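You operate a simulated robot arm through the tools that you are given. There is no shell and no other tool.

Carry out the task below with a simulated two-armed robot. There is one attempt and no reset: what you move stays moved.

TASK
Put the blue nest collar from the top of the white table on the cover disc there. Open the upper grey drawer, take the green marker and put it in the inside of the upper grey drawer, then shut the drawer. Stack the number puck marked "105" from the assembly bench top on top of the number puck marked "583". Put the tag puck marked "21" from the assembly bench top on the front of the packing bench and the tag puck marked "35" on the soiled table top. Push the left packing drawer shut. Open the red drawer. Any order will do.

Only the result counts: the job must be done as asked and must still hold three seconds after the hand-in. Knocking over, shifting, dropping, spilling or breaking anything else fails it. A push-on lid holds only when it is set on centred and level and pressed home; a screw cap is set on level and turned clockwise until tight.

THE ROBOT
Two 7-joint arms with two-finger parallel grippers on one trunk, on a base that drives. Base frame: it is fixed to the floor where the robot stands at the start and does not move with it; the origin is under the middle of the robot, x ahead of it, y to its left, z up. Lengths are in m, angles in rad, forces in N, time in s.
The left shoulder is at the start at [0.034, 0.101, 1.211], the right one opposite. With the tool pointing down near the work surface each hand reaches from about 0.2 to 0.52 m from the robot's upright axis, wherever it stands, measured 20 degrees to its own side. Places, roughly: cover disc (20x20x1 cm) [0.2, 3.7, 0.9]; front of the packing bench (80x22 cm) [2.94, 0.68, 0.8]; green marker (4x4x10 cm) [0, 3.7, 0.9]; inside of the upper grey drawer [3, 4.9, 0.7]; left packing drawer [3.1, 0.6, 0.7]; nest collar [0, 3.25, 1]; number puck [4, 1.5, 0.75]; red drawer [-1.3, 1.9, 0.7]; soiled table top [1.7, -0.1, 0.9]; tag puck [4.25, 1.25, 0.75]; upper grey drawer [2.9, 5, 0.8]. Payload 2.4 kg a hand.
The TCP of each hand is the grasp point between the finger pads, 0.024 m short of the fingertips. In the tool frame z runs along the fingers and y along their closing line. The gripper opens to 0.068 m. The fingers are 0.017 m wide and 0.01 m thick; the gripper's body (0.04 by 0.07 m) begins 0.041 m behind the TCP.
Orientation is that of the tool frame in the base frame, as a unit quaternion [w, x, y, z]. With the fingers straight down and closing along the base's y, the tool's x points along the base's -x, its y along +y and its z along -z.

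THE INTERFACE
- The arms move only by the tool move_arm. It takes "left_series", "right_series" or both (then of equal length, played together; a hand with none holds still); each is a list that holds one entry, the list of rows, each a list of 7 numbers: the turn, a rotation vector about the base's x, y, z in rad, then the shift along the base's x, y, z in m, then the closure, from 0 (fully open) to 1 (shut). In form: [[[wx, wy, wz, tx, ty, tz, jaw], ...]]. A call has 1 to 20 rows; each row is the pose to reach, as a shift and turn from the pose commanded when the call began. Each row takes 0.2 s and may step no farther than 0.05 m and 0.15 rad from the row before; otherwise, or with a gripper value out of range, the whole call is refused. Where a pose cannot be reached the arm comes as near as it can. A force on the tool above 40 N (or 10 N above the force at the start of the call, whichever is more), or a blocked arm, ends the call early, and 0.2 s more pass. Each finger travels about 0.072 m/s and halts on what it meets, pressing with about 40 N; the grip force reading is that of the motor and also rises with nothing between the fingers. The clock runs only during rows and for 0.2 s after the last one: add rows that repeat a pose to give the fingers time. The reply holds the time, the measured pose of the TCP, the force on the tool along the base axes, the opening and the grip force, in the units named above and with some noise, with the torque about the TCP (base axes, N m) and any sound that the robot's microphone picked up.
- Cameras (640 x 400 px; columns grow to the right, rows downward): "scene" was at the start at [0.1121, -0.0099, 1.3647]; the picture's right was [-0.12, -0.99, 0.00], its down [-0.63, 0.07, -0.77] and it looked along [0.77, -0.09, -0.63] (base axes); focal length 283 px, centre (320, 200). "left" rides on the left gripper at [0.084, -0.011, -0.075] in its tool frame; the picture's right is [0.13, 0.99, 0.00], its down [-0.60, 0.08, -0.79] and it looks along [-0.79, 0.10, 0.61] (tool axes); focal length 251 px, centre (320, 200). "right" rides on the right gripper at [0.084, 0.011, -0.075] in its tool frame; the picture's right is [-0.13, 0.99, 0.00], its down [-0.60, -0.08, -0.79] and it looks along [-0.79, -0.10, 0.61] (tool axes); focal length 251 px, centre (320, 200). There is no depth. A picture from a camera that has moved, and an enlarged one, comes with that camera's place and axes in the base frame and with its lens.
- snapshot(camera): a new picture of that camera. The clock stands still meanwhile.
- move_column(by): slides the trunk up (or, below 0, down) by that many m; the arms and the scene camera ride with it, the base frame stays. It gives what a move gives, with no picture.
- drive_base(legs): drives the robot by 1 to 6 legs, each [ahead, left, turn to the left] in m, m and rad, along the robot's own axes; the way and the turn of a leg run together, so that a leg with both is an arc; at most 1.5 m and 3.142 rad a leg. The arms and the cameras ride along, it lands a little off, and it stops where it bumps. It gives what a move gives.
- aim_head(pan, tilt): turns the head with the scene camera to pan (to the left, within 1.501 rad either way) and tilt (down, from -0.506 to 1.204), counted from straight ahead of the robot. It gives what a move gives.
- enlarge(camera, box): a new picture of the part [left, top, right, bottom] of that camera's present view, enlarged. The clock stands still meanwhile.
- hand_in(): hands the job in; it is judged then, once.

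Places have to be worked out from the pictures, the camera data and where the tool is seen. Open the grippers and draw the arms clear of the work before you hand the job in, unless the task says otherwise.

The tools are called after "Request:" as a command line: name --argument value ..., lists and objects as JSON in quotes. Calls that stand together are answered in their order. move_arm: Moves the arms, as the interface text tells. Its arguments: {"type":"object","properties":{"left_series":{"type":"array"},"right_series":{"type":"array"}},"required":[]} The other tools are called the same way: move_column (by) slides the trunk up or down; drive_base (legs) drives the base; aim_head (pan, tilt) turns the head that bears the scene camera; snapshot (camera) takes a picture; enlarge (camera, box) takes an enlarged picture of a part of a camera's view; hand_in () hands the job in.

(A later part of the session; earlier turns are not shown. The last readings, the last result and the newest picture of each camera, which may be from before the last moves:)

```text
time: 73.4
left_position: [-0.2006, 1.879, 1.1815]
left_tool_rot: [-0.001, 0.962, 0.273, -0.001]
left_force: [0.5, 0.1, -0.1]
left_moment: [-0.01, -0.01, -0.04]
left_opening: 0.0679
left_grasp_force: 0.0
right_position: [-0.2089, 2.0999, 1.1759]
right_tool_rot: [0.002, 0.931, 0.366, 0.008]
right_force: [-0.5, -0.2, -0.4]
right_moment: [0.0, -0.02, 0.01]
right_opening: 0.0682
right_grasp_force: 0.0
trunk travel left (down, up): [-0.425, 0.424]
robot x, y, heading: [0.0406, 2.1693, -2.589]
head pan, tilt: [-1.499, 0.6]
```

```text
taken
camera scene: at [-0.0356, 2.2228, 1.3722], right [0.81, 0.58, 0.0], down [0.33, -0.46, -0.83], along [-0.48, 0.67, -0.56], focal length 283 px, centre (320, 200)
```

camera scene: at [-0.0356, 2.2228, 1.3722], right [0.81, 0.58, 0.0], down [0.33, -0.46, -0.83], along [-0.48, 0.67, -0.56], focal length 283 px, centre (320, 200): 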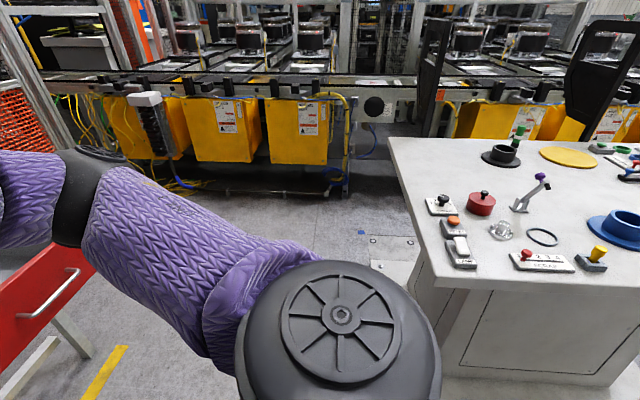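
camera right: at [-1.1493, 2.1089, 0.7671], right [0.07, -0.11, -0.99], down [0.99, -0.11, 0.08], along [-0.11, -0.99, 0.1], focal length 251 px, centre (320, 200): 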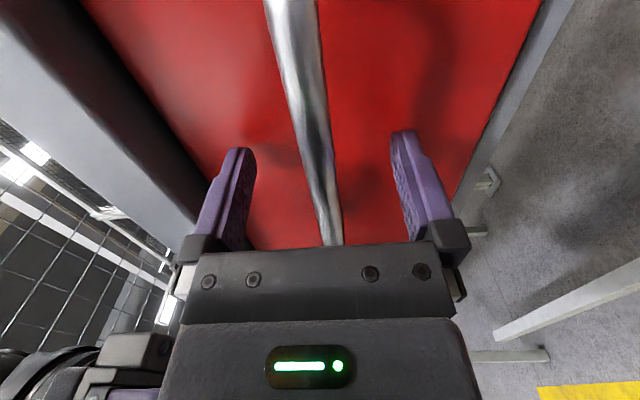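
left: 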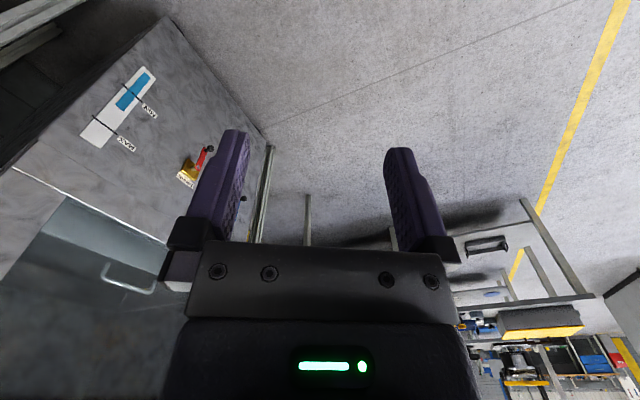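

The table's front edge faces direction (0.52,-0.85); its corner is at about [-0.06, 2.68]. The blue collar is near [0.22, 3.03], the yellow disc near [0.17, 3.6] and the green marker near [0, 3.7]. I turn to face the table.

Request:
drive_base --legs '[[0, 0, -1.574]]'

Request:
aim_head --pan -0.3 --tilt 0.5

Request:
snapshot --camera "scene"

```text
time: 77.6
left_position: [-0.252, 2.4029, 1.1814]
left_tool_rot: [0.0, 0.878, -0.478, 0.0]
left_force: [-0.3, -0.8, -0.2]
left_moment: [0.01, -0.01, 0.01]
left_opening: 0.0679
left_grasp_force: 0.0
right_position: [-0.0294, 2.4142, 1.1774]
right_tool_rot: [0.009, 0.92, -0.391, 0.003]
right_force: [0.3, 0.2, 0.0]
right_moment: [-0.01, 0.04, -0.01]
right_opening: 0.0678
right_grasp_force: 0.1
trunk travel left (down, up): [-0.425, 0.424]
robot x, y, heading: [0.0436, 2.1673, 2.144]
head pan, tilt: [-1.499, 0.6]
```

```text
time: 79.0
left_position: [-0.2514, 2.4022, 1.1807]
left_tool_rot: [0.0, 0.878, -0.479, 0.001]
left_force: [-0.4, 0.7, 0.1]
left_moment: [0.04, -0.03, 0.02]
left_opening: 0.0679
left_grasp_force: 0.0
right_position: [-0.0282, 2.4148, 1.1768]
right_tool_rot: [0.006, 0.92, -0.391, 0.003]
right_force: [0.0, -0.3, -0.2]
right_moment: [0.02, 0.0, -0.01]
right_opening: 0.0679
right_grasp_force: 0.1
trunk travel left (down, up): [-0.425, 0.424]
robot x, y, heading: [0.0383, 2.1659, 2.139]
head pan, tilt: [-0.3, 0.499]
```

```text
taken
camera scene: at [0.0001, 2.2778, 1.3812], right [0.96, 0.27, 0.0], down [0.13, -0.46, -0.88], along [-0.24, 0.85, -0.48], focal length 283 px, centre (320, 200)
```

scene: 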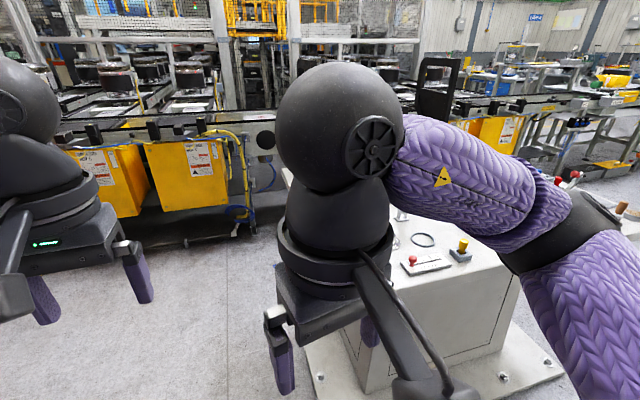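

My right arm blocks the view; I slide right along the table front so the items lie between the arms.

Request:
drive_base --legs '[[0, -0.45, 0]]'

Request:
aim_head --pan 0.0 --tilt 0.45

Request:
snapshot --camera "scene"

```text
time: 81.7
left_position: [0.1237, 2.6445, 1.181]
left_tool_rot: [0.0, 0.879, -0.477, 0.0]
left_force: [-0.7, -0.4, 0.4]
left_moment: [0.0, -0.02, 0.0]
left_opening: 0.068
left_grasp_force: 0.1
right_position: [0.348, 2.6591, 1.1747]
right_tool_rot: [0.007, 0.921, -0.389, 0.003]
right_force: [0.0, 0.7, -0.5]
right_moment: [0.02, 0.02, 0.02]
right_opening: 0.068
right_grasp_force: 0.1
trunk travel left (down, up): [-0.425, 0.424]
robot x, y, heading: [0.4172, 2.4081, 2.141]
head pan, tilt: [-0.3, 0.499]
```

```text
time: 82.5
left_position: [0.1243, 2.6454, 1.1799]
left_tool_rot: [0.0, 0.879, -0.477, 0.0]
left_force: [0.0, 0.8, -0.2]
left_moment: [0.01, 0.03, -0.04]
left_opening: 0.0683
left_grasp_force: 0.1
right_position: [0.3471, 2.6592, 1.1753]
right_tool_rot: [0.008, 0.921, -0.389, 0.003]
right_force: [-0.7, 0.0, 0.6]
right_moment: [-0.04, 0.01, 0.0]
right_opening: 0.0679
right_grasp_force: 0.2
trunk travel left (down, up): [-0.425, 0.424]
robot x, y, heading: [0.4164, 2.4087, 2.15]
head pan, tilt: [0.0, 0.45]
```

```text
taken
camera scene: at [0.3508, 2.5105, 1.3856], right [0.84, 0.54, 0.0], down [0.24, -0.37, -0.9], along [-0.49, 0.76, -0.44], focal length 283 px, centre (320, 200)
```

scene: 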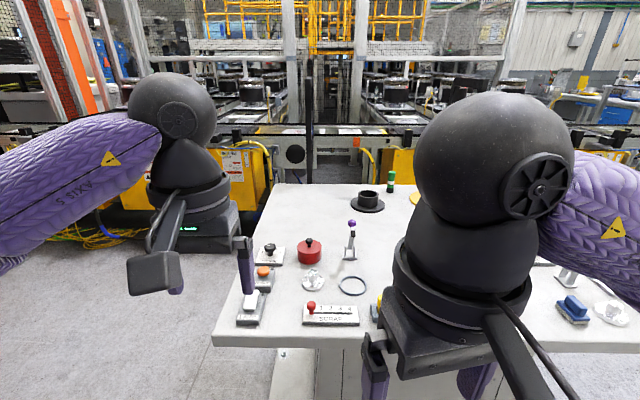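

The collar and disc are hidden behind the right hand; I move the right hand to the right and fix its remaining yaw.

Request:
move_arm --right_series '[[[0, 0, -0.04, 0.037, 0.024, 0, 0], [0, 0, -0.08, 0.074, 0.048, 0, 0], [0, 0, -0.12, 0.11, 0.072, 0, 0], [0, 0, -0.16, 0.147, 0.096, 0, 0], [0, 0, -0.195, 0.184, 0.12, 0, 0], [0, 0, -0.195, 0.184, 0.12, 0, 0]]]'

Request:
snapshot --camera "scene"

```text
time: 83.9
left_position: [0.1247, 2.6459, 1.18]
left_tool_rot: [0.001, 0.879, -0.477, 0.0]
left_force: [0.1, -0.5, -0.5]
left_moment: [0.01, 0.01, -0.03]
left_opening: 0.0682
left_grasp_force: 0.0
right_position: [0.5319, 2.7792, 1.174]
right_tool_rot: [0.008, 0.878, -0.478, 0.002]
right_force: [0.1, 0.6, 0.2]
right_moment: [-0.03, 0.04, 0.0]
right_opening: 0.0677
right_grasp_force: 0.1
trunk travel left (down, up): [-0.425, 0.424]
robot x, y, heading: [0.4158, 2.4065, 2.15]
head pan, tilt: [0.0, 0.45]
```

```text
taken
camera scene: at [0.3507, 2.5105, 1.3857], right [0.84, 0.54, 0.0], down [0.24, -0.37, -0.9], along [-0.49, 0.76, -0.44], focal length 283 px, centre (320, 200)
```

scene: 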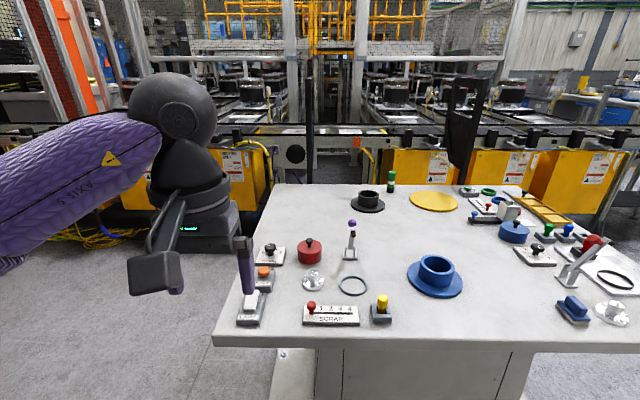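

Now everything is visible: blue collar near [0.28, 3.11], yellow cover disc near [0.18, 3.57], green marker near [0.01, 3.61] close to the table's back edge. I zoom in on the collar and on the disc/marker region to measure them.

Request:
enlarge --camera "scene" --box '[380, 230, 500, 305]'

Request:
enlarge --camera "scene" --box '[340, 150, 500, 250]'

```text
5.33 times, centred on (440, 268) of scene
camera zoom: at [0.3507, 2.5105, 1.3857], right [0.84, 0.54, 0.0], down [0.24, -0.37, -0.9], along [-0.49, 0.76, -0.44], focal length 1507 px, centre (-320, -160)
```

zoom: 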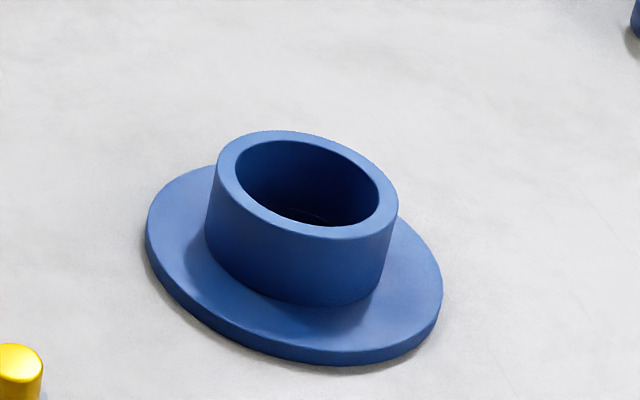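

```text
4.00 times, centred on (420, 200) of scene
camera zoom: at [0.3507, 2.5105, 1.3857], right [0.84, 0.54, 0.0], down [0.24, -0.37, -0.9], along [-0.49, 0.76, -0.44], focal length 1130 px, centre (-80, 200)
```

zoom: 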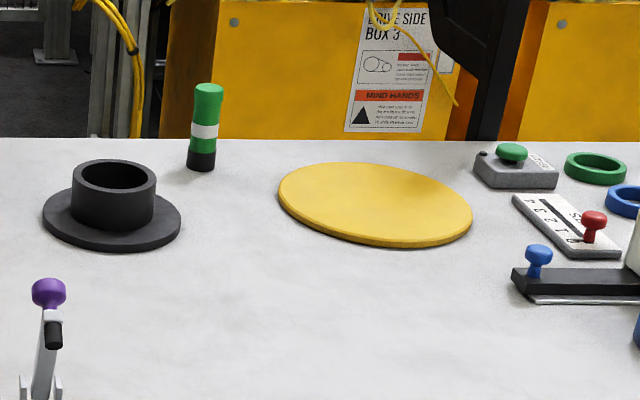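

I check how much floor clearance the robot's base has to the table's base plate by looking down.

Request:
aim_head --pan 0.0 --tilt 1.2

Request:
snapshot --camera "scene"

```text
time: 85.0
left_position: [0.1236, 2.6464, 1.1803]
left_tool_rot: [0.0, 0.879, -0.477, 0.0]
left_force: [0.2, -0.1, -0.5]
left_moment: [0.02, -0.03, 0.03]
left_opening: 0.0682
left_grasp_force: 0.0
right_position: [0.5317, 2.779, 1.1744]
right_tool_rot: [0.008, 0.879, -0.476, 0.002]
right_force: [-0.2, -0.2, -1.0]
right_moment: [-0.04, 0.02, 0.02]
right_opening: 0.0681
right_grasp_force: 0.2
trunk travel left (down, up): [-0.425, 0.424]
robot x, y, heading: [0.4181, 2.413, 2.148]
head pan, tilt: [0.0, 1.201]
```

```text
taken
camera scene: at [0.3704, 2.4803, 1.3276], right [0.84, 0.54, 0.0], down [0.51, -0.78, -0.36], along [-0.2, 0.3, -0.93], focal length 283 px, centre (320, 200)
```

scene: 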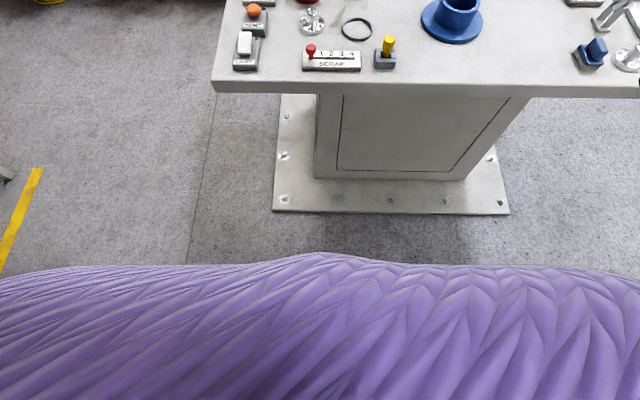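

The table edge is 0.48 m ahead and its base plate 0.54 m, so I can move in 0.2 m safely. I drive in and slightly right so that the collar is within the right hand's reach.

Request:
drive_base --legs '[[0.2, -0.08, 0]]'

Request:
aim_head --pan -0.35 --tilt 0.85

Request:
snapshot --camera "scene"

Request:
snapshot --camera "right"

```text
time: 86.7
left_position: [0.083, 2.8581, 1.1812]
left_tool_rot: [0.0, 0.879, -0.478, 0.0]
left_force: [0.4, 0.2, 0.7]
left_moment: [0.01, 0.0, 0.01]
left_opening: 0.068
left_grasp_force: 0.0
right_position: [0.4916, 2.991, 1.1749]
right_tool_rot: [0.008, 0.878, -0.478, 0.002]
right_force: [0.1, 0.1, 0.9]
right_moment: [-0.03, 0.0, 0.0]
right_opening: 0.068
right_grasp_force: 0.0
trunk travel left (down, up): [-0.425, 0.424]
robot x, y, heading: [0.3783, 2.62, 2.145]
head pan, tilt: [0.0, 1.201]
```

```text
time: 87.5
left_position: [0.0825, 2.8583, 1.181]
left_tool_rot: [0.0, 0.878, -0.478, 0.0]
left_force: [0.5, 0.3, -0.2]
left_moment: [-0.03, -0.04, 0.01]
left_opening: 0.068
left_grasp_force: 0.2
right_position: [0.4916, 2.9902, 1.1738]
right_tool_rot: [0.009, 0.878, -0.478, 0.003]
right_force: [-0.4, -1.4, 0.1]
right_moment: [0.0, -0.02, -0.01]
right_opening: 0.068
right_grasp_force: 0.1
trunk travel left (down, up): [-0.425, 0.424]
robot x, y, heading: [0.3786, 2.6225, 2.147]
head pan, tilt: [-0.351, 0.85]
```

```text
taken
camera scene: at [0.3428, 2.7217, 1.3512], right [0.97, 0.22, 0.0], down [0.17, -0.73, -0.66], along [-0.15, 0.64, -0.75], focal length 283 px, centre (320, 200)
```

scene: 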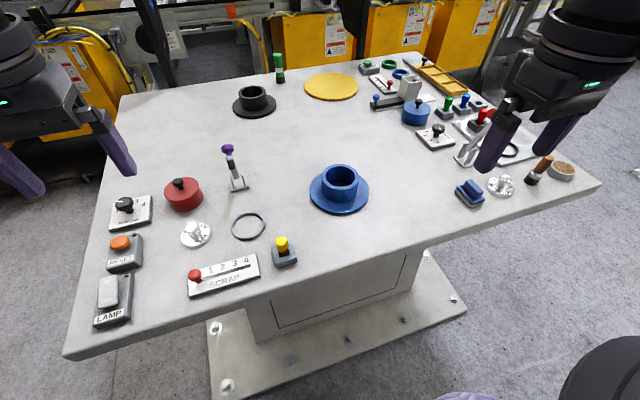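

```text
taken
camera right: at [0.5287, 2.9165, 1.2512], right [-0.9, -0.43, 0.01], down [-0.26, 0.56, 0.78], along [-0.34, 0.71, -0.62], focal length 251 px, centre (320, 200)
```

right: 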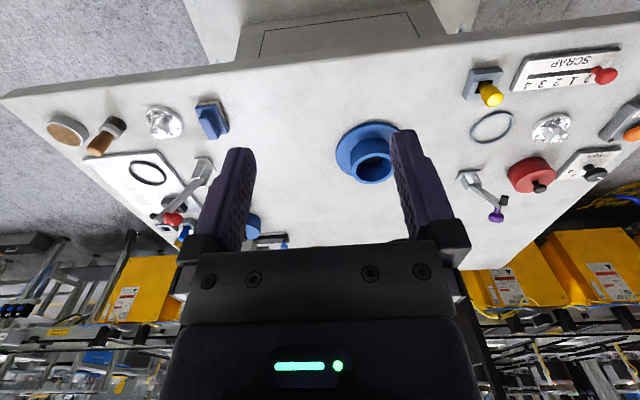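

I zoom in on the collar in both the head and the hand camera to fix its centre.

Request:
enlarge --camera "scene" --box '[290, 150, 390, 225]'

Request:
enlarge --camera "right" --box '[320, 100, 420, 200]'

```text
5.33 times, centred on (340, 188) of scene
camera zoom: at [0.3428, 2.7217, 1.3512], right [0.97, 0.22, 0.0], down [0.17, -0.73, -0.66], along [-0.15, 0.64, -0.75], focal length 1507 px, centre (213, 267)
```

zoom: 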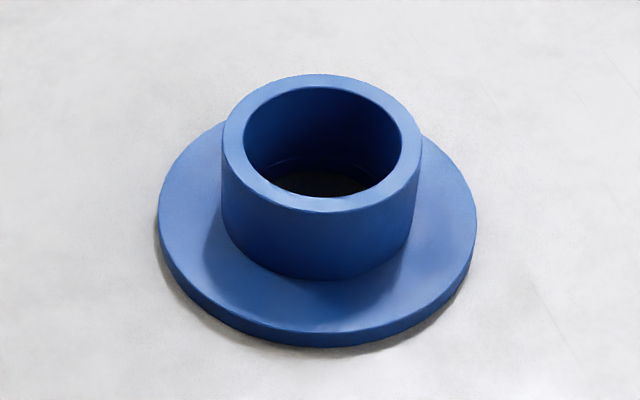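

```text
4.00 times, centred on (370, 150) of right
camera zoom: at [0.5287, 2.9165, 1.2512], right [-0.9, -0.43, 0.01], down [-0.26, 0.56, 0.78], along [-0.34, 0.71, -0.62], focal length 1006 px, centre (120, 400)
```

zoom: 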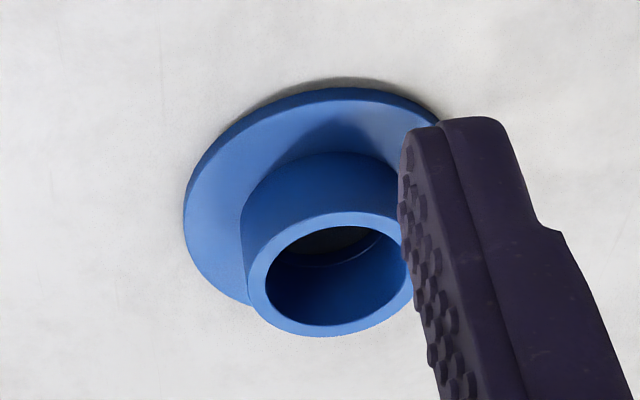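

Triangulating gives the collar's tube centre at about [0.284, 3.189] with its top at z≈0.90, so the table top is at ≈0.845. I move 6 cm closer and 6 cm right to put it within comfortable reach.

Request:
drive_base --legs '[[0.06, -0.06, 0]]'

Request:
enlarge --camera "scene" --box '[250, 130, 410, 230]'

Request:
snapshot --camera "right"

```text
time: 88.6
left_position: [0.1001, 2.9399, 1.1802]
left_tool_rot: [-0.001, 0.879, -0.477, 0.0]
left_force: [-0.8, -0.8, -0.3]
left_moment: [0.01, -0.03, -0.01]
left_opening: 0.0679
left_grasp_force: 0.1
right_position: [0.5068, 3.0725, 1.1736]
right_tool_rot: [0.008, 0.879, -0.476, 0.002]
right_force: [-0.6, -0.3, -0.1]
right_moment: [0.0, 0.03, 0.02]
right_opening: 0.0681
right_grasp_force: 0.0
trunk travel left (down, up): [-0.425, 0.424]
robot x, y, heading: [0.3911, 2.7051, 2.149]
head pan, tilt: [-0.351, 0.85]
```

```text
4.00 times, centred on (330, 180) of scene
camera zoom: at [0.3595, 2.8044, 1.3511], right [0.97, 0.22, 0.0], down [0.17, -0.73, -0.66], along [-0.15, 0.64, -0.75], focal length 1130 px, centre (280, 280)
```

zoom: 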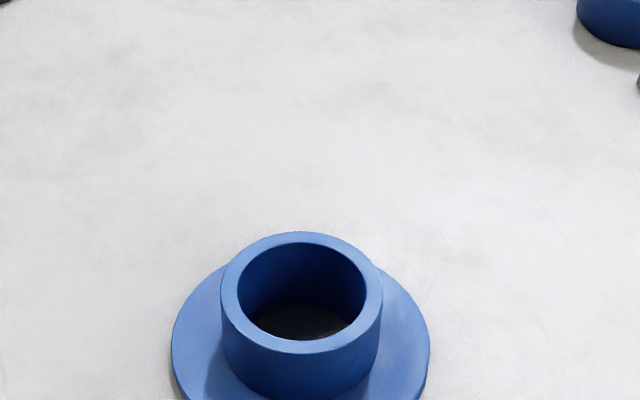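

```text
taken
camera right: at [0.5451, 2.9992, 1.2509], right [-0.9, -0.43, 0.01], down [-0.26, 0.56, 0.78], along [-0.34, 0.7, -0.62], focal length 251 px, centre (320, 200)
```

right: 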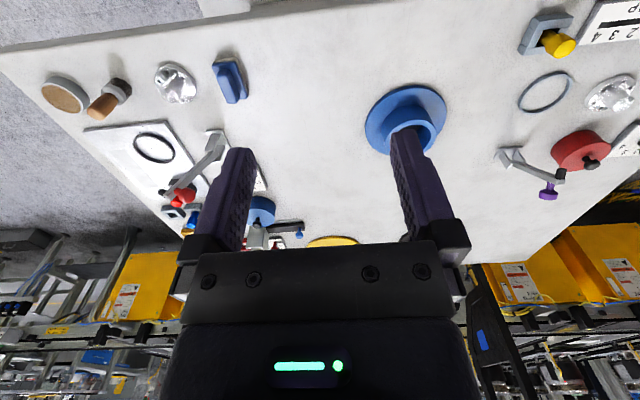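

Collar centre ≈[0.284, 3.183], tube top ≈0.903. I move the right hand over its left wall (one finger inside, one outside) and come down to z≈1.0, still above everything.

Request:
move_arm --right_series '[[[0, 0, 0, -0.042, 0.0153, 0, 0], [0, 0, 0, -0.084, 0.0306, 0, 0], [0, 0, 0, -0.126, 0.046, 0, 0], [0, 0, 0, -0.1675, 0.0613, 0, 0], [0, 0, 0, -0.209, 0.0766, 0, 0], [0, 0, 0, -0.2513, 0.0919, -0.02, 0], [0, 0, 0, -0.2513, 0.0919, -0.06, 0], [0, 0, 0, -0.2513, 0.0919, -0.1, 0], [0, 0, 0, -0.2513, 0.0919, -0.14, 0], [0, 0, 0, -0.2513, 0.0919, -0.17, 0], [0, 0, 0, -0.2513, 0.0919, -0.17, 0]]]'

Request:
snapshot --camera "right"

Request:
snapshot --camera "scene"

```text
time: 91.0
left_position: [0.0994, 2.9399, 1.1798]
left_tool_rot: [0.0, 0.879, -0.478, 0.0]
left_force: [0.6, 0.2, 0.5]
left_moment: [0.01, 0.01, 0.02]
left_opening: 0.0679
left_grasp_force: 0.1
right_position: [0.2547, 3.1623, 1.0061]
right_tool_rot: [0.008, 0.879, -0.477, 0.003]
right_force: [-0.2, 0.1, -0.6]
right_moment: [-0.01, 0.0, 0.01]
right_opening: 0.068
right_grasp_force: 0.1
trunk travel left (down, up): [-0.425, 0.424]
robot x, y, heading: [0.3932, 2.7052, 2.145]
head pan, tilt: [-0.351, 0.85]
```

```text
taken
camera right: at [0.2925, 3.0886, 1.0824], right [-0.9, -0.43, 0.01], down [-0.26, 0.56, 0.78], along [-0.34, 0.71, -0.62], focal length 251 px, centre (320, 200)
```

right: 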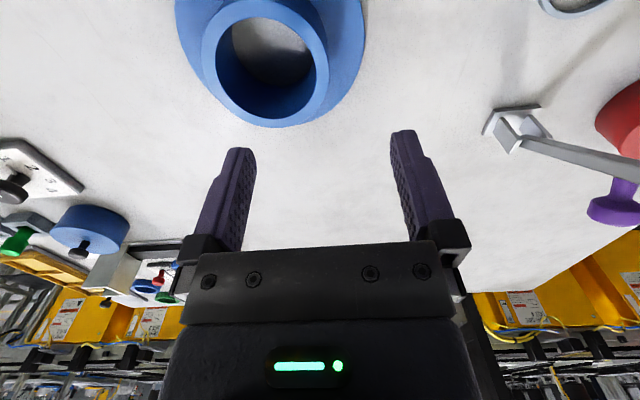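

```text
taken
camera scene: at [0.3591, 2.8033, 1.3512], right [0.97, 0.22, 0.0], down [0.17, -0.73, -0.66], along [-0.15, 0.64, -0.75], focal length 283 px, centre (320, 200)
```

scene: 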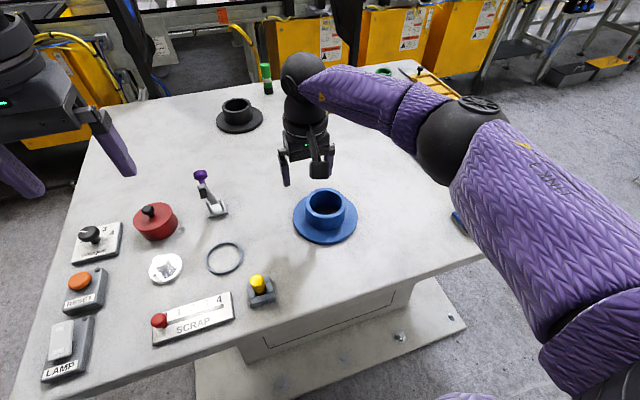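

The hand is well placed laterally: one finger over the hole, the other just outside the flange. I shift back 7 mm and descend so the fingertips just enter the collar, then check.

Request:
move_arm --right_series '[[[0, 0, 0, 0.0014, -0.007, -0.03, 0], [0, 0, 0, 0.0014, -0.007, -0.06, 0], [0, 0, 0, 0.0014, -0.007, -0.085, 0], [0, 0, 0, 0.0014, -0.007, -0.085, 0]]]'

Request:
snapshot --camera "right"

Request:
enlarge --camera "scene" --box '[250, 130, 410, 250]'

```text
time: 92.0
left_position: [0.0997, 2.9393, 1.1805]
left_tool_rot: [0.0, 0.879, -0.477, 0.0]
left_force: [0.4, -1.1, -0.3]
left_moment: [0.02, -0.02, 0.01]
left_opening: 0.068
left_grasp_force: 0.1
right_position: [0.2569, 3.1586, 0.9196]
right_tool_rot: [0.008, 0.878, -0.478, 0.003]
right_force: [0.0, -0.3, -1.0]
right_moment: [0.04, 0.0, 0.01]
right_opening: 0.0679
right_grasp_force: 0.0
trunk travel left (down, up): [-0.425, 0.424]
robot x, y, heading: [0.3896, 2.702, 2.146]
head pan, tilt: [-0.351, 0.85]
```

```text
taken
camera right: at [0.2943, 3.084, 0.9963], right [-0.9, -0.43, 0.01], down [-0.26, 0.56, 0.78], along [-0.34, 0.71, -0.62], focal length 251 px, centre (320, 200)
```

right: 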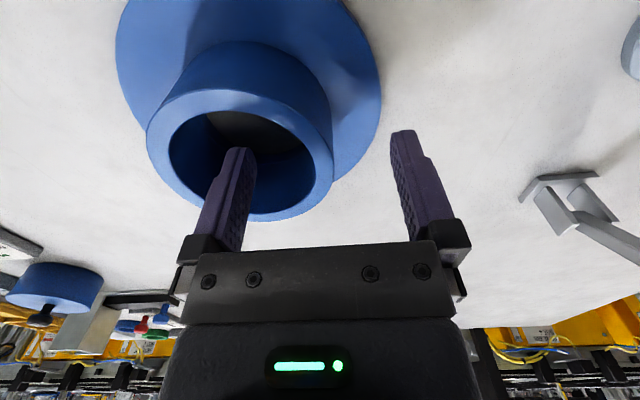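

```text
3.33 times, centred on (330, 190) of scene
camera zoom: at [0.3591, 2.8033, 1.3512], right [0.97, 0.22, 0.0], down [0.17, -0.73, -0.66], along [-0.15, 0.64, -0.75], focal length 942 px, centre (287, 233)
```

zoom: 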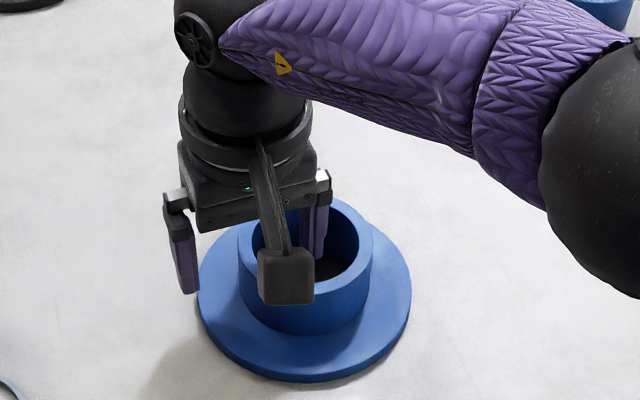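

The hand is ~1 cm too far ahead of the collar's centre; I shift back 1 cm, then lower so the pads cover the wall above the flange.

Request:
move_arm --right_series '[[[0, 0, 0, 0.002, -0.005, 0, 0], [0, 0, 0, 0.0039, -0.0106, 0, 0], [0, 0, 0, 0.0039, -0.0106, -0.013, 0], [0, 0, 0, 0.0039, -0.0106, -0.0266, 0], [0, 0, 0, 0.0039, -0.0106, -0.0266, 0]]]'

Request:
snapshot --camera "right"

Request:
enlarge --camera "scene" --box '[250, 130, 410, 250]'

```text
time: 93.2
left_position: [0.099, 2.9404, 1.1812]
left_tool_rot: [-0.001, 0.879, -0.477, 0.0]
left_force: [0.2, -1.1, -0.9]
left_moment: [0.0, -0.01, 0.0]
left_opening: 0.0682
left_grasp_force: 0.1
right_position: [0.259, 3.1461, 0.8937]
right_tool_rot: [0.008, 0.879, -0.477, 0.002]
right_force: [0.0, 0.4, 0.6]
right_moment: [0.01, -0.01, -0.02]
right_opening: 0.068
right_grasp_force: 0.1
trunk travel left (down, up): [-0.425, 0.424]
robot x, y, heading: [0.3936, 2.7046, 2.15]
head pan, tilt: [-0.351, 0.85]
```

```text
taken
camera right: at [0.2976, 3.072, 0.9696], right [-0.9, -0.43, 0.01], down [-0.26, 0.56, 0.78], along [-0.34, 0.71, -0.62], focal length 251 px, centre (320, 200)
```

right: 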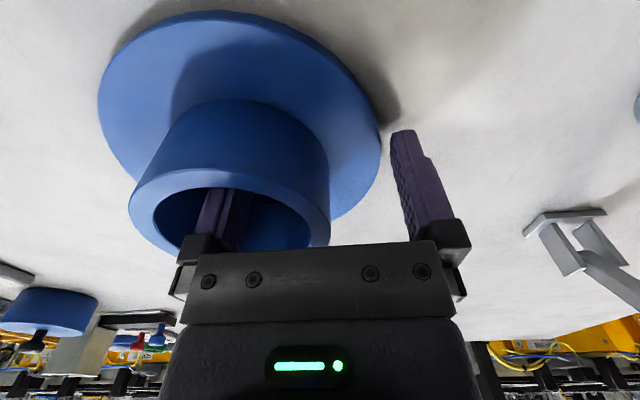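

```text
3.33 times, centred on (330, 190) of scene
camera zoom: at [0.3591, 2.8033, 1.3512], right [0.97, 0.22, 0.0], down [0.17, -0.73, -0.66], along [-0.15, 0.64, -0.75], focal length 942 px, centre (287, 233)
```

zoom: 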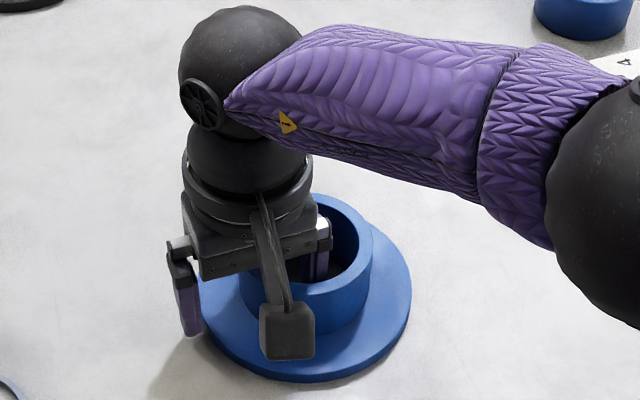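

One finger is inside the collar and the other outside, with the tips ~9 mm above the flange. I close on the wall.

Request:
move_arm --right_series '[[[0, 0, 0, 0, 0, 0, 0.5], [0, 0, 0, 0, 0, 0, 1], [0, 0, 0, 0, 0, 0, 1], [0, 0, 0, 0, 0, 0, 1], [0, 0, 0, 0, 0, 0, 1]]]'

Request:
snapshot --camera "right"

```text
time: 94.4
left_position: [0.1002, 2.9402, 1.1814]
left_tool_rot: [0.0, 0.879, -0.478, 0.0]
left_force: [0.0, -0.7, 0.3]
left_moment: [-0.02, 0.01, 0.0]
left_opening: 0.0681
left_grasp_force: 0.1
right_position: [0.2603, 3.1464, 0.8925]
right_tool_rot: [0.008, 0.879, -0.477, 0.002]
right_force: [0.5, -0.2, 0.3]
right_moment: [-0.08, 0.1, -0.04]
right_opening: 0.0341
right_grasp_force: 39.8
trunk travel left (down, up): [-0.425, 0.424]
robot x, y, heading: [0.395, 2.7011, 2.148]
head pan, tilt: [-0.351, 0.85]
```

```text
taken
camera right: at [0.2977, 3.0721, 0.9695], right [-0.9, -0.43, 0.01], down [-0.26, 0.56, 0.78], along [-0.34, 0.71, -0.62], focal length 251 px, centre (320, 200)
```

right: 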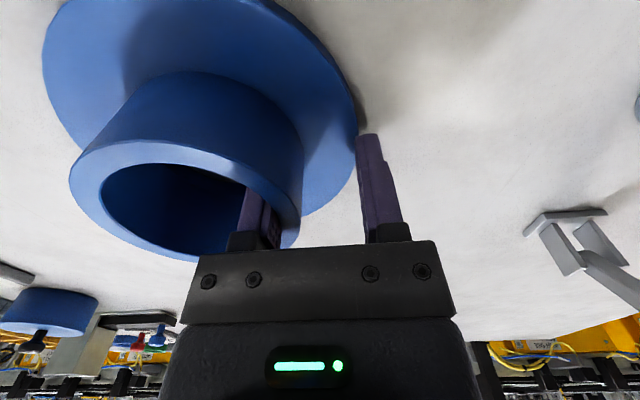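

The opening of 0.034 means the outer finger caught the flange's rim, so the tips are still below the flange top. I open, rise 14 mm, shift 12 mm to the right and close again.

Request:
move_arm --right_series '[[[0, 0, 0, 0, 0, 0, 0.3], [0, 0, 0, 0, 0, 0, 0], [0, 0, 0, 0, 0, 0, 0], [0, 0, 0, 0, 0, 0.007, 0], [0, 0, 0, 0, 0, 0.014, 0], [0, 0, 0, 0.0053, 0.0035, 0.014, 0], [0, 0, 0, 0.0106, 0.0069, 0.014, 0], [0, 0, 0, 0.0106, 0.0069, 0.014, 0]]]'

Request:
snapshot --camera "right"

```text
time: 96.2
left_position: [0.1005, 2.9392, 1.1813]
left_tool_rot: [0.0, 0.879, -0.477, 0.0]
left_force: [-0.1, 0.3, 0.8]
left_moment: [0.03, 0.0, 0.01]
left_opening: 0.068
left_grasp_force: 0.0
right_position: [0.2718, 3.1536, 0.905]
right_tool_rot: [0.006, 0.879, -0.477, 0.003]
right_force: [0.4, 0.0, -0.2]
right_moment: [0.0, 0.0, -0.03]
right_opening: 0.068
right_grasp_force: 0.0
trunk travel left (down, up): [-0.425, 0.424]
robot x, y, heading: [0.3941, 2.7034, 2.149]
head pan, tilt: [-0.351, 0.85]
```

```text
taken
camera right: at [0.3097, 3.0793, 0.9832], right [-0.9, -0.43, 0.01], down [-0.26, 0.56, 0.78], along [-0.34, 0.71, -0.62], focal length 251 px, centre (320, 200)
```

right: 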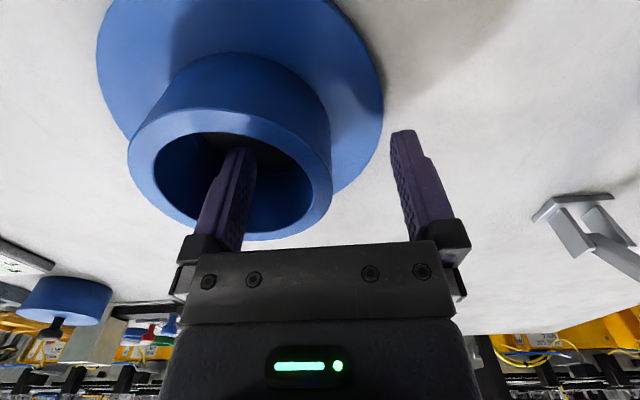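

Positions look right again, now higher. I close on the wall once more.

Request:
move_arm --right_series '[[[0, 0, 0, 0, 0, 0, 0.5], [0, 0, 0, 0, 0, 0, 1], [0, 0, 0, 0, 0, 0, 1], [0, 0, 0, 0, 0, 0, 1], [0, 0, 0, 0, 0, 0, 1], [0, 0, 0, 0, 0, 0, 1]]]'

Request:
snapshot --camera "right"

```text
time: 97.6
left_position: [0.0995, 2.9379, 1.1808]
left_tool_rot: [-0.001, 0.879, -0.477, 0.0]
left_force: [0.5, 0.6, 0.7]
left_moment: [0.02, 0.0, 0.0]
left_opening: 0.068
left_grasp_force: 0.1
right_position: [0.2723, 3.1533, 0.9068]
right_tool_rot: [0.007, 0.879, -0.477, 0.002]
right_force: [-1.4, 1.6, 4.1]
right_moment: [0.29, -0.53, 0.22]
right_opening: 0.0076
right_grasp_force: 29.6
trunk travel left (down, up): [-0.425, 0.424]
robot x, y, heading: [0.3901, 2.7039, 2.149]
head pan, tilt: [-0.351, 0.85]
```

```text
taken
camera right: at [0.3094, 3.0793, 0.9833], right [-0.9, -0.43, 0.01], down [-0.26, 0.56, 0.79], along [-0.34, 0.71, -0.62], focal length 251 px, centre (320, 200)
```

right: 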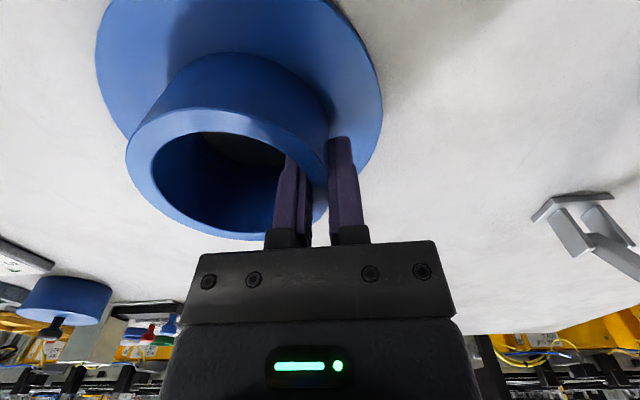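

The wall is gripped (opening 7.6 mm). I lift the collar 5 cm and check the hold.

Request:
move_arm --right_series '[[[0, 0, 0, 0, 0, 0.015, 1], [0, 0, 0, 0, 0, 0.03, 1], [0, 0, 0, 0, 0, 0.05, 1], [0, 0, 0, 0, 0, 0.05, 1]]]'

Request:
snapshot --camera "right"

Request:
snapshot --camera "scene"

```text
time: 98.6
left_position: [0.0997, 2.9383, 1.1811]
left_tool_rot: [0.0, 0.879, -0.477, 0.0]
left_force: [-1.2, 0.4, 0.3]
left_moment: [0.01, 0.01, 0.04]
left_opening: 0.0679
left_grasp_force: 0.0
right_position: [0.2723, 3.1546, 0.9565]
right_tool_rot: [0.008, 0.879, -0.477, 0.003]
right_force: [0.6, -0.5, -1.8]
right_moment: [-0.02, 0.08, 0.01]
right_opening: 0.0075
right_grasp_force: 29.9
trunk travel left (down, up): [-0.425, 0.424]
robot x, y, heading: [0.3934, 2.7031, 2.148]
head pan, tilt: [-0.351, 0.85]
```

```text
taken
camera right: at [0.3102, 3.0798, 1.0329], right [-0.9, -0.43, 0.01], down [-0.26, 0.56, 0.78], along [-0.34, 0.71, -0.62], focal length 251 px, centre (320, 200)
```

right: 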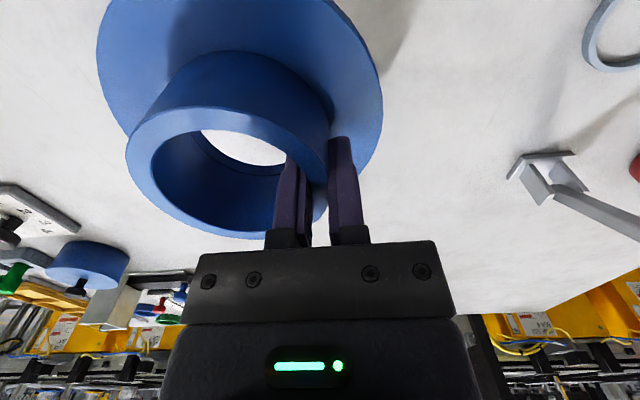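

```text
taken
camera scene: at [0.3591, 2.8035, 1.3512], right [0.97, 0.22, 0.0], down [0.17, -0.73, -0.66], along [-0.15, 0.64, -0.75], focal length 283 px, centre (320, 200)
```

scene: 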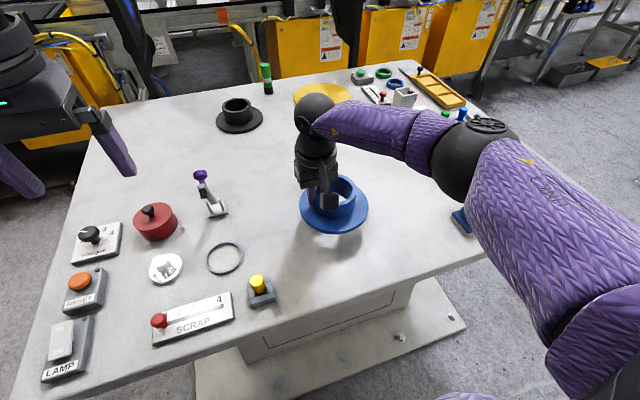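

The collar hangs level in the right hand. I raise it well above the table and draw it in toward me before driving.

Request:
move_arm --right_series '[[[0, 0, 0, 0, 0, 0.04, 1], [0, 0, 0, 0, 0, 0.08, 1], [0, 0, 0, 0, 0, 0.12, 1], [0, 0, 0, 0.015, -0.023, 0.155, 1], [0, 0, 0, 0.03, -0.046, 0.19, 1], [0, 0, 0, 0.045, -0.07, 0.22, 1], [0, 0, 0, 0.062, -0.096, 0.24, 1], [0, 0, 0, 0.082, -0.126, 0.24, 1], [0, 0, 0, 0.082, -0.126, 0.24, 1]]]'

Request:
drive_base --legs '[[-0.25, 0, 0], [0, -1.1, 0]]'

Request:
aim_head --pan 0.5 --tilt 0.6

Request:
snapshot --camera "scene"

```text
time: 100.6
left_position: [0.0991, 2.9396, 1.1812]
left_tool_rot: [0.0, 0.879, -0.477, 0.0]
left_force: [-0.3, 0.5, 0.5]
left_moment: [0.02, -0.02, 0.0]
left_opening: 0.0679
left_grasp_force: 0.1
right_position: [0.3534, 3.0265, 1.1971]
right_tool_rot: [0.008, 0.879, -0.477, 0.002]
right_force: [0.3, 0.1, -2.9]
right_moment: [-0.06, 0.06, -0.04]
right_opening: 0.0074
right_grasp_force: 29.4
trunk travel left (down, up): [-0.425, 0.424]
robot x, y, heading: [0.3944, 2.7018, 2.146]
head pan, tilt: [-0.351, 0.85]
```

```text
time: 107.6
left_position: [1.1479, 3.3182, 1.1811]
left_tool_rot: [-0.001, 0.88, -0.475, -0.001]
left_force: [-0.1, -0.5, 0.3]
left_moment: [0.01, -0.03, -0.01]
left_opening: 0.068
left_grasp_force: 0.1
right_position: [1.4015, 3.4072, 1.1962]
right_tool_rot: [0.009, 0.88, -0.475, 0.003]
right_force: [0.1, 0.2, -2.8]
right_moment: [-0.05, 0.12, 0.0]
right_opening: 0.0075
right_grasp_force: 29.6
trunk travel left (down, up): [-0.425, 0.424]
robot x, y, heading: [1.4401, 3.0816, 2.155]
head pan, tilt: [-0.351, 0.85]
```

```text
time: 108.8
left_position: [1.1485, 3.3188, 1.1805]
left_tool_rot: [0.0, 0.88, -0.474, 0.0]
left_force: [0.5, 0.2, -0.1]
left_moment: [0.01, -0.01, 0.0]
left_opening: 0.068
left_grasp_force: 0.1
right_position: [1.3992, 3.4067, 1.1959]
right_tool_rot: [0.008, 0.88, -0.475, 0.003]
right_force: [1.0, 0.1, -2.7]
right_moment: [-0.05, 0.1, -0.03]
right_opening: 0.0074
right_grasp_force: 29.4
trunk travel left (down, up): [-0.425, 0.424]
robot x, y, heading: [1.442, 3.0827, 2.154]
head pan, tilt: [0.499, 0.6]
```

```text
taken
camera scene: at [1.348, 3.1489, 1.3721], right [0.47, 0.88, 0.0], down [0.5, -0.27, -0.82], along [-0.73, 0.39, -0.57], focal length 283 px, centre (320, 200)
```

scene: 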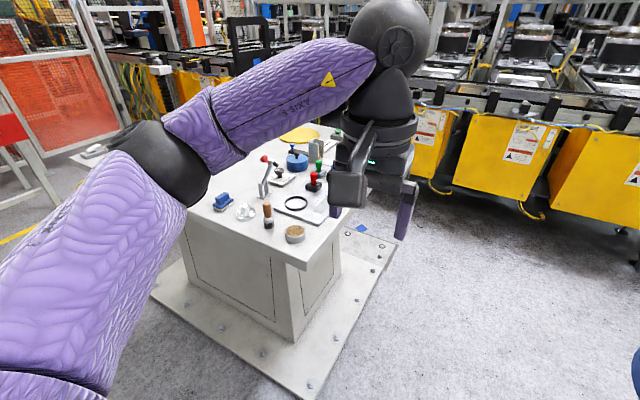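

The pedestal's base plate sticks out behind the table (to d≈1.1 m), so the disc may be just beyond tool-down reach. I move clear of the table and test with the empty left hand how far it can reach when pitched forward.

Request:
drive_base --legs '[[0, -0.3, 0]]'

Request:
move_arm --left_series '[[[0.117, 0.077, 0, -0.015, 0.023, -0.03, 0], [0.234, 0.154, 0, -0.03, 0.046, -0.06, 0], [0.351, 0.231, 0, -0.045, 0.069, -0.09, 0], [0.468, 0.308, 0, -0.06, 0.092, -0.12, 0], [0.51, 0.336, 0, -0.075, 0.115, -0.15, 0], [0.51, 0.336, 0, -0.09, 0.138, -0.18, 0], [0.51, 0.336, 0, -0.105, 0.161, -0.21, 0], [0.51, 0.336, 0, -0.12, 0.184, -0.24, 0], [0.51, 0.336, 0, -0.135, 0.207, -0.25, 0], [0.51, 0.336, 0, -0.15, 0.23, -0.25, 0], [0.51, 0.336, 0, -0.165, 0.253, -0.25, 0], [0.51, 0.336, 0, -0.165, 0.253, -0.25, 0]]]'

```text
time: 110.8
left_position: [1.399, 3.4812, 1.1805]
left_tool_rot: [0.0, 0.879, -0.476, -0.001]
left_force: [-0.5, 0.1, -0.4]
left_moment: [0.01, -0.02, -0.04]
left_opening: 0.0681
left_grasp_force: 0.1
right_position: [1.651, 3.5709, 1.1969]
right_tool_rot: [0.009, 0.88, -0.475, 0.002]
right_force: [0.2, 0.4, -2.3]
right_moment: [-0.02, 0.11, -0.01]
right_opening: 0.0073
right_grasp_force: 28.9
trunk travel left (down, up): [-0.425, 0.424]
robot x, y, heading: [1.6928, 3.2462, 2.141]
head pan, tilt: [0.499, 0.6]
```

```text
time: 113.4
left_position: [1.2791, 3.6579, 0.9405]
left_tool_rot: [-0.143, 0.838, -0.454, -0.265]
left_force: [-0.7, -0.6, -0.3]
left_moment: [0.02, -0.02, -0.02]
left_opening: 0.0679
left_grasp_force: 0.1
left hand out of reach, approached as far as the arm can: row 8, 9, 10, 11, 12
right_position: [1.6494, 3.571, 1.1965]
right_tool_rot: [0.008, 0.88, -0.475, 0.003]
right_force: [-0.2, 0.1, -2.6]
right_moment: [-0.05, 0.07, -0.03]
right_opening: 0.0075
right_grasp_force: 29.5
trunk travel left (down, up): [-0.425, 0.424]
robot x, y, heading: [1.6906, 3.2436, 2.143]
head pan, tilt: [0.499, 0.6]
```

At 35° pitch the hand gets to about 0.58 m. I fold the left arm back and drive up along the table's right side to inspect the gap behind it.

Request:
move_arm --left_series '[[[0, 0, 0, 0.015, -0.023, 0.03, 0], [0, 0, 0, 0.03, -0.046, 0.06, 0], [0, 0, 0, 0.045, -0.069, 0.09, 0], [0, 0, 0, 0.06, -0.092, 0.12, 0], [-0.117, -0.077, 0, 0.075, -0.115, 0.15, 0], [-0.234, -0.154, 0, 0.09, -0.138, 0.18, 0], [-0.351, -0.231, 0, 0.105, -0.161, 0.21, 0], [-0.468, -0.308, 0, 0.12, -0.184, 0.24, 0], [-0.51, -0.336, 0, 0.165, -0.23, 0.25, 0], [-0.51, -0.336, 0, 0.165, -0.253, 0.25, 0], [-0.51, -0.336, 0, 0.165, -0.253, 0.25, 0]]]'

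Request:
drive_base --legs '[[1.2, 0, 0]]'

Request:
aim_head --pan 0.5 --tilt 0.7

Request:
snapshot --camera "scene"

Request:
aim_head --pan 0.0 --tilt 0.7

Request:
snapshot --camera "scene"

```text
refused: row 9 steps farther than a row can; nothing moved
```

```text
time: 119.5
left_position: [0.5912, 4.6372, 0.9411]
left_tool_rot: [-0.138, 0.847, -0.439, -0.268]
left_force: [-0.5, -0.7, 0.0]
left_moment: [0.03, 0.02, -0.01]
left_opening: 0.0681
left_grasp_force: 0.0
right_position: [0.9656, 4.5627, 1.1962]
right_tool_rot: [0.007, 0.888, -0.461, 0.003]
right_force: [0.8, 0.0, -2.0]
right_moment: [-0.06, 0.08, -0.01]
right_opening: 0.0076
right_grasp_force: 29.5
trunk travel left (down, up): [-0.425, 0.424]
robot x, y, heading: [1.0182, 4.2366, 2.184]
head pan, tilt: [0.499, 0.6]
```

```text
time: 120.2
left_position: [0.5907, 4.636, 0.9418]
left_tool_rot: [-0.138, 0.847, -0.439, -0.268]
left_force: [0.7, -0.1, -0.6]
left_moment: [0.0, 0.02, -0.01]
left_opening: 0.0681
left_grasp_force: 0.1
right_position: [0.9655, 4.5623, 1.1961]
right_tool_rot: [0.008, 0.888, -0.46, 0.002]
right_force: [-1.1, -0.5, -2.9]
right_moment: [-0.05, 0.09, 0.0]
right_opening: 0.0073
right_grasp_force: 29.1
trunk travel left (down, up): [-0.425, 0.424]
robot x, y, heading: [1.0168, 4.2401, 2.183]
head pan, tilt: [0.499, 0.7]
```

```text
taken
camera scene: at [0.9248, 4.3013, 1.3635], right [0.44, 0.9, 0.0], down [0.58, -0.28, -0.77], along [-0.69, 0.34, -0.64], focal length 283 px, centre (320, 200)
```

scene: 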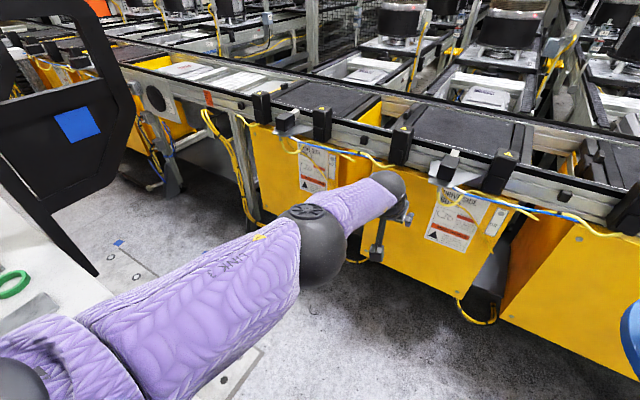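

```text
time: 121.1
left_position: [0.5909, 4.6367, 0.9415]
left_tool_rot: [-0.138, 0.847, -0.438, -0.267]
left_force: [1.0, -0.1, -0.3]
left_moment: [-0.01, 0.03, 0.03]
left_opening: 0.0678
left_grasp_force: 0.1
right_position: [0.9662, 4.5627, 1.1959]
right_tool_rot: [0.009, 0.888, -0.46, 0.003]
right_force: [-0.5, -0.4, -2.5]
right_moment: [-0.07, 0.05, 0.02]
right_opening: 0.0072
right_grasp_force: 29.7
trunk travel left (down, up): [-0.425, 0.424]
robot x, y, heading: [1.015, 4.2395, 2.186]
head pan, tilt: [0.0, 0.7]
```

```text
taken
camera scene: at [0.9521, 4.3332, 1.3635], right [0.82, 0.58, 0.0], down [0.37, -0.53, -0.76], along [-0.44, 0.62, -0.64], focal length 283 px, centre (320, 200)
```

scene: 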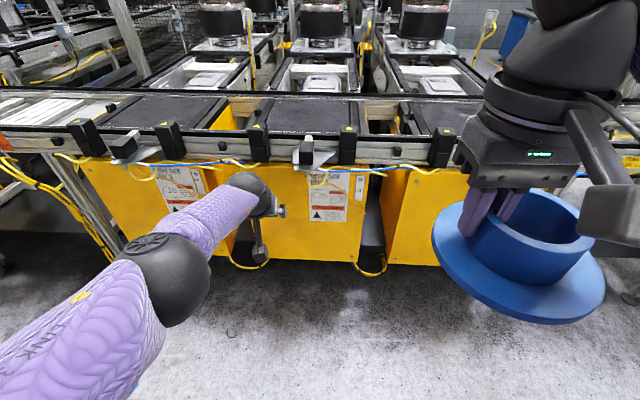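

The left-arm fold was refused (too big a step), so the left hand is still out front, but it touched nothing. I retract it now in even steps.

Request:
move_arm --left_series '[[[-0.0499, -0.0353, 0, 0.0174, -0.0247, 0.025, 0], [-0.0998, -0.0705, 0, 0.0348, -0.0493, 0.05, 0], [-0.1497, -0.1058, 0, 0.0522, -0.074, 0.075, 0], [-0.1996, -0.141, 0, 0.0696, -0.0986, 0.1, 0], [-0.2495, -0.1763, 0, 0.087, -0.1233, 0.125, 0], [-0.2994, -0.2115, 0, 0.1044, -0.148, 0.15, 0], [-0.3493, -0.2468, 0, 0.1218, -0.1726, 0.175, 0], [-0.3992, -0.282, 0, 0.1392, -0.1973, 0.2, 0], [-0.4491, -0.3173, 0, 0.1566, -0.2219, 0.225, 0], [-0.499, -0.3525, 0, 0.174, -0.2466, 0.25, 0], [-0.499, -0.3525, 0, 0.174, -0.2466, 0.25, 0]]]'

```text
time: 123.5
left_position: [0.7641, 4.3889, 1.1911]
left_tool_rot: [0.001, 0.888, -0.46, 0.0]
left_force: [0.2, -0.4, 0.0]
left_moment: [0.01, -0.01, 0.02]
left_opening: 0.068
left_grasp_force: 0.0
right_position: [0.9665, 4.5635, 1.1948]
right_tool_rot: [0.007, 0.888, -0.46, 0.002]
right_force: [0.2, 0.3, -2.8]
right_moment: [-0.03, 0.09, -0.02]
right_opening: 0.0074
right_grasp_force: 29.6
trunk travel left (down, up): [-0.425, 0.424]
robot x, y, heading: [1.0236, 4.2389, 2.183]
head pan, tilt: [0.0, 0.7]
```

I turn left to face the table's right side and look at the table with the black frame near its back edge.

Request:
drive_base --legs '[[0, 0, 1.535]]'

Request:
aim_head --pan 0.0 --tilt 0.55

Request:
snapshot --camera "scene"

Request:
aim_head --pan -0.5 --tilt 0.55

Request:
snapshot --camera "scene"

```text
time: 127.7
left_position: [0.865, 3.9896, 1.1924]
left_tool_rot: [0.001, 0.956, 0.292, 0.001]
left_force: [0.3, -0.2, 0.0]
left_moment: [0.01, 0.03, -0.01]
left_opening: 0.068
left_grasp_force: 0.0
right_position: [0.6946, 4.1934, 1.1956]
right_tool_rot: [0.003, 0.956, 0.292, 0.008]
right_force: [-0.7, 0.7, -2.0]
right_moment: [-0.08, -0.05, -0.02]
right_opening: 0.0072
right_grasp_force: 29.2
trunk travel left (down, up): [-0.425, 0.424]
robot x, y, heading: [1.0195, 4.2345, -2.552]
head pan, tilt: [0.0, 0.7]
```

```text
time: 128.4
left_position: [0.8644, 3.9887, 1.1929]
left_tool_rot: [0.001, 0.956, 0.292, 0.001]
left_force: [0.1, 0.5, 0.7]
left_moment: [-0.01, -0.01, -0.03]
left_opening: 0.0681
left_grasp_force: 0.0
right_position: [0.6954, 4.1947, 1.1958]
right_tool_rot: [0.004, 0.956, 0.293, 0.007]
right_force: [0.3, 0.0, -2.4]
right_moment: [-0.09, -0.04, 0.0]
right_opening: 0.0075
right_grasp_force: 29.3
trunk travel left (down, up): [-0.425, 0.424]
robot x, y, heading: [1.0137, 4.2415, -2.55]
head pan, tilt: [0.0, 0.55]
```

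```text
taken
camera scene: at [0.9193, 4.1744, 1.3765], right [-0.56, 0.83, 0.0], down [0.43, 0.29, -0.85], along [-0.71, -0.48, -0.52], focal length 283 px, centre (320, 200)
```

scene: 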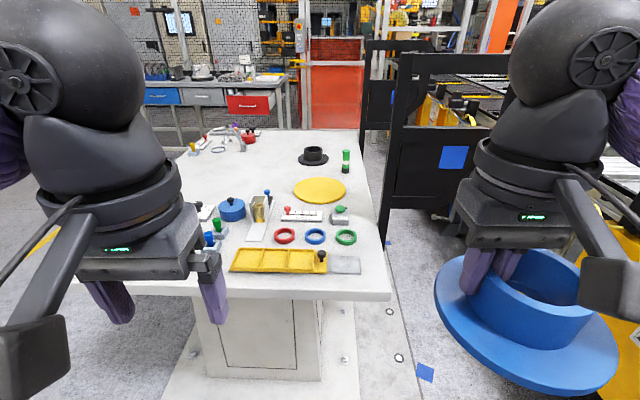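

```text
time: 129.3
left_position: [0.8651, 3.9892, 1.1916]
left_tool_rot: [0.001, 0.956, 0.293, 0.0]
left_force: [0.3, 0.4, 0.7]
left_moment: [-0.03, -0.03, -0.01]
left_opening: 0.068
left_grasp_force: 0.1
right_position: [0.6955, 4.1944, 1.1953]
right_tool_rot: [0.004, 0.956, 0.292, 0.007]
right_force: [0.4, 0.7, -2.0]
right_moment: [-0.08, -0.03, -0.01]
right_opening: 0.0071
right_grasp_force: 29.5
trunk travel left (down, up): [-0.425, 0.424]
robot x, y, heading: [1.0173, 4.2414, -2.55]
head pan, tilt: [-0.499, 0.55]
```

```text
taken
camera scene: at [0.9044, 4.216, 1.3766], right [-0.09, 1.0, 0.0], down [0.52, 0.05, -0.85], along [-0.85, -0.08, -0.52], focal length 283 px, centre (320, 200)
```

scene: 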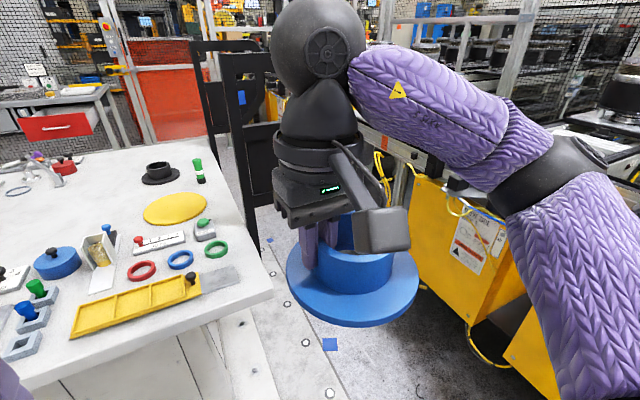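

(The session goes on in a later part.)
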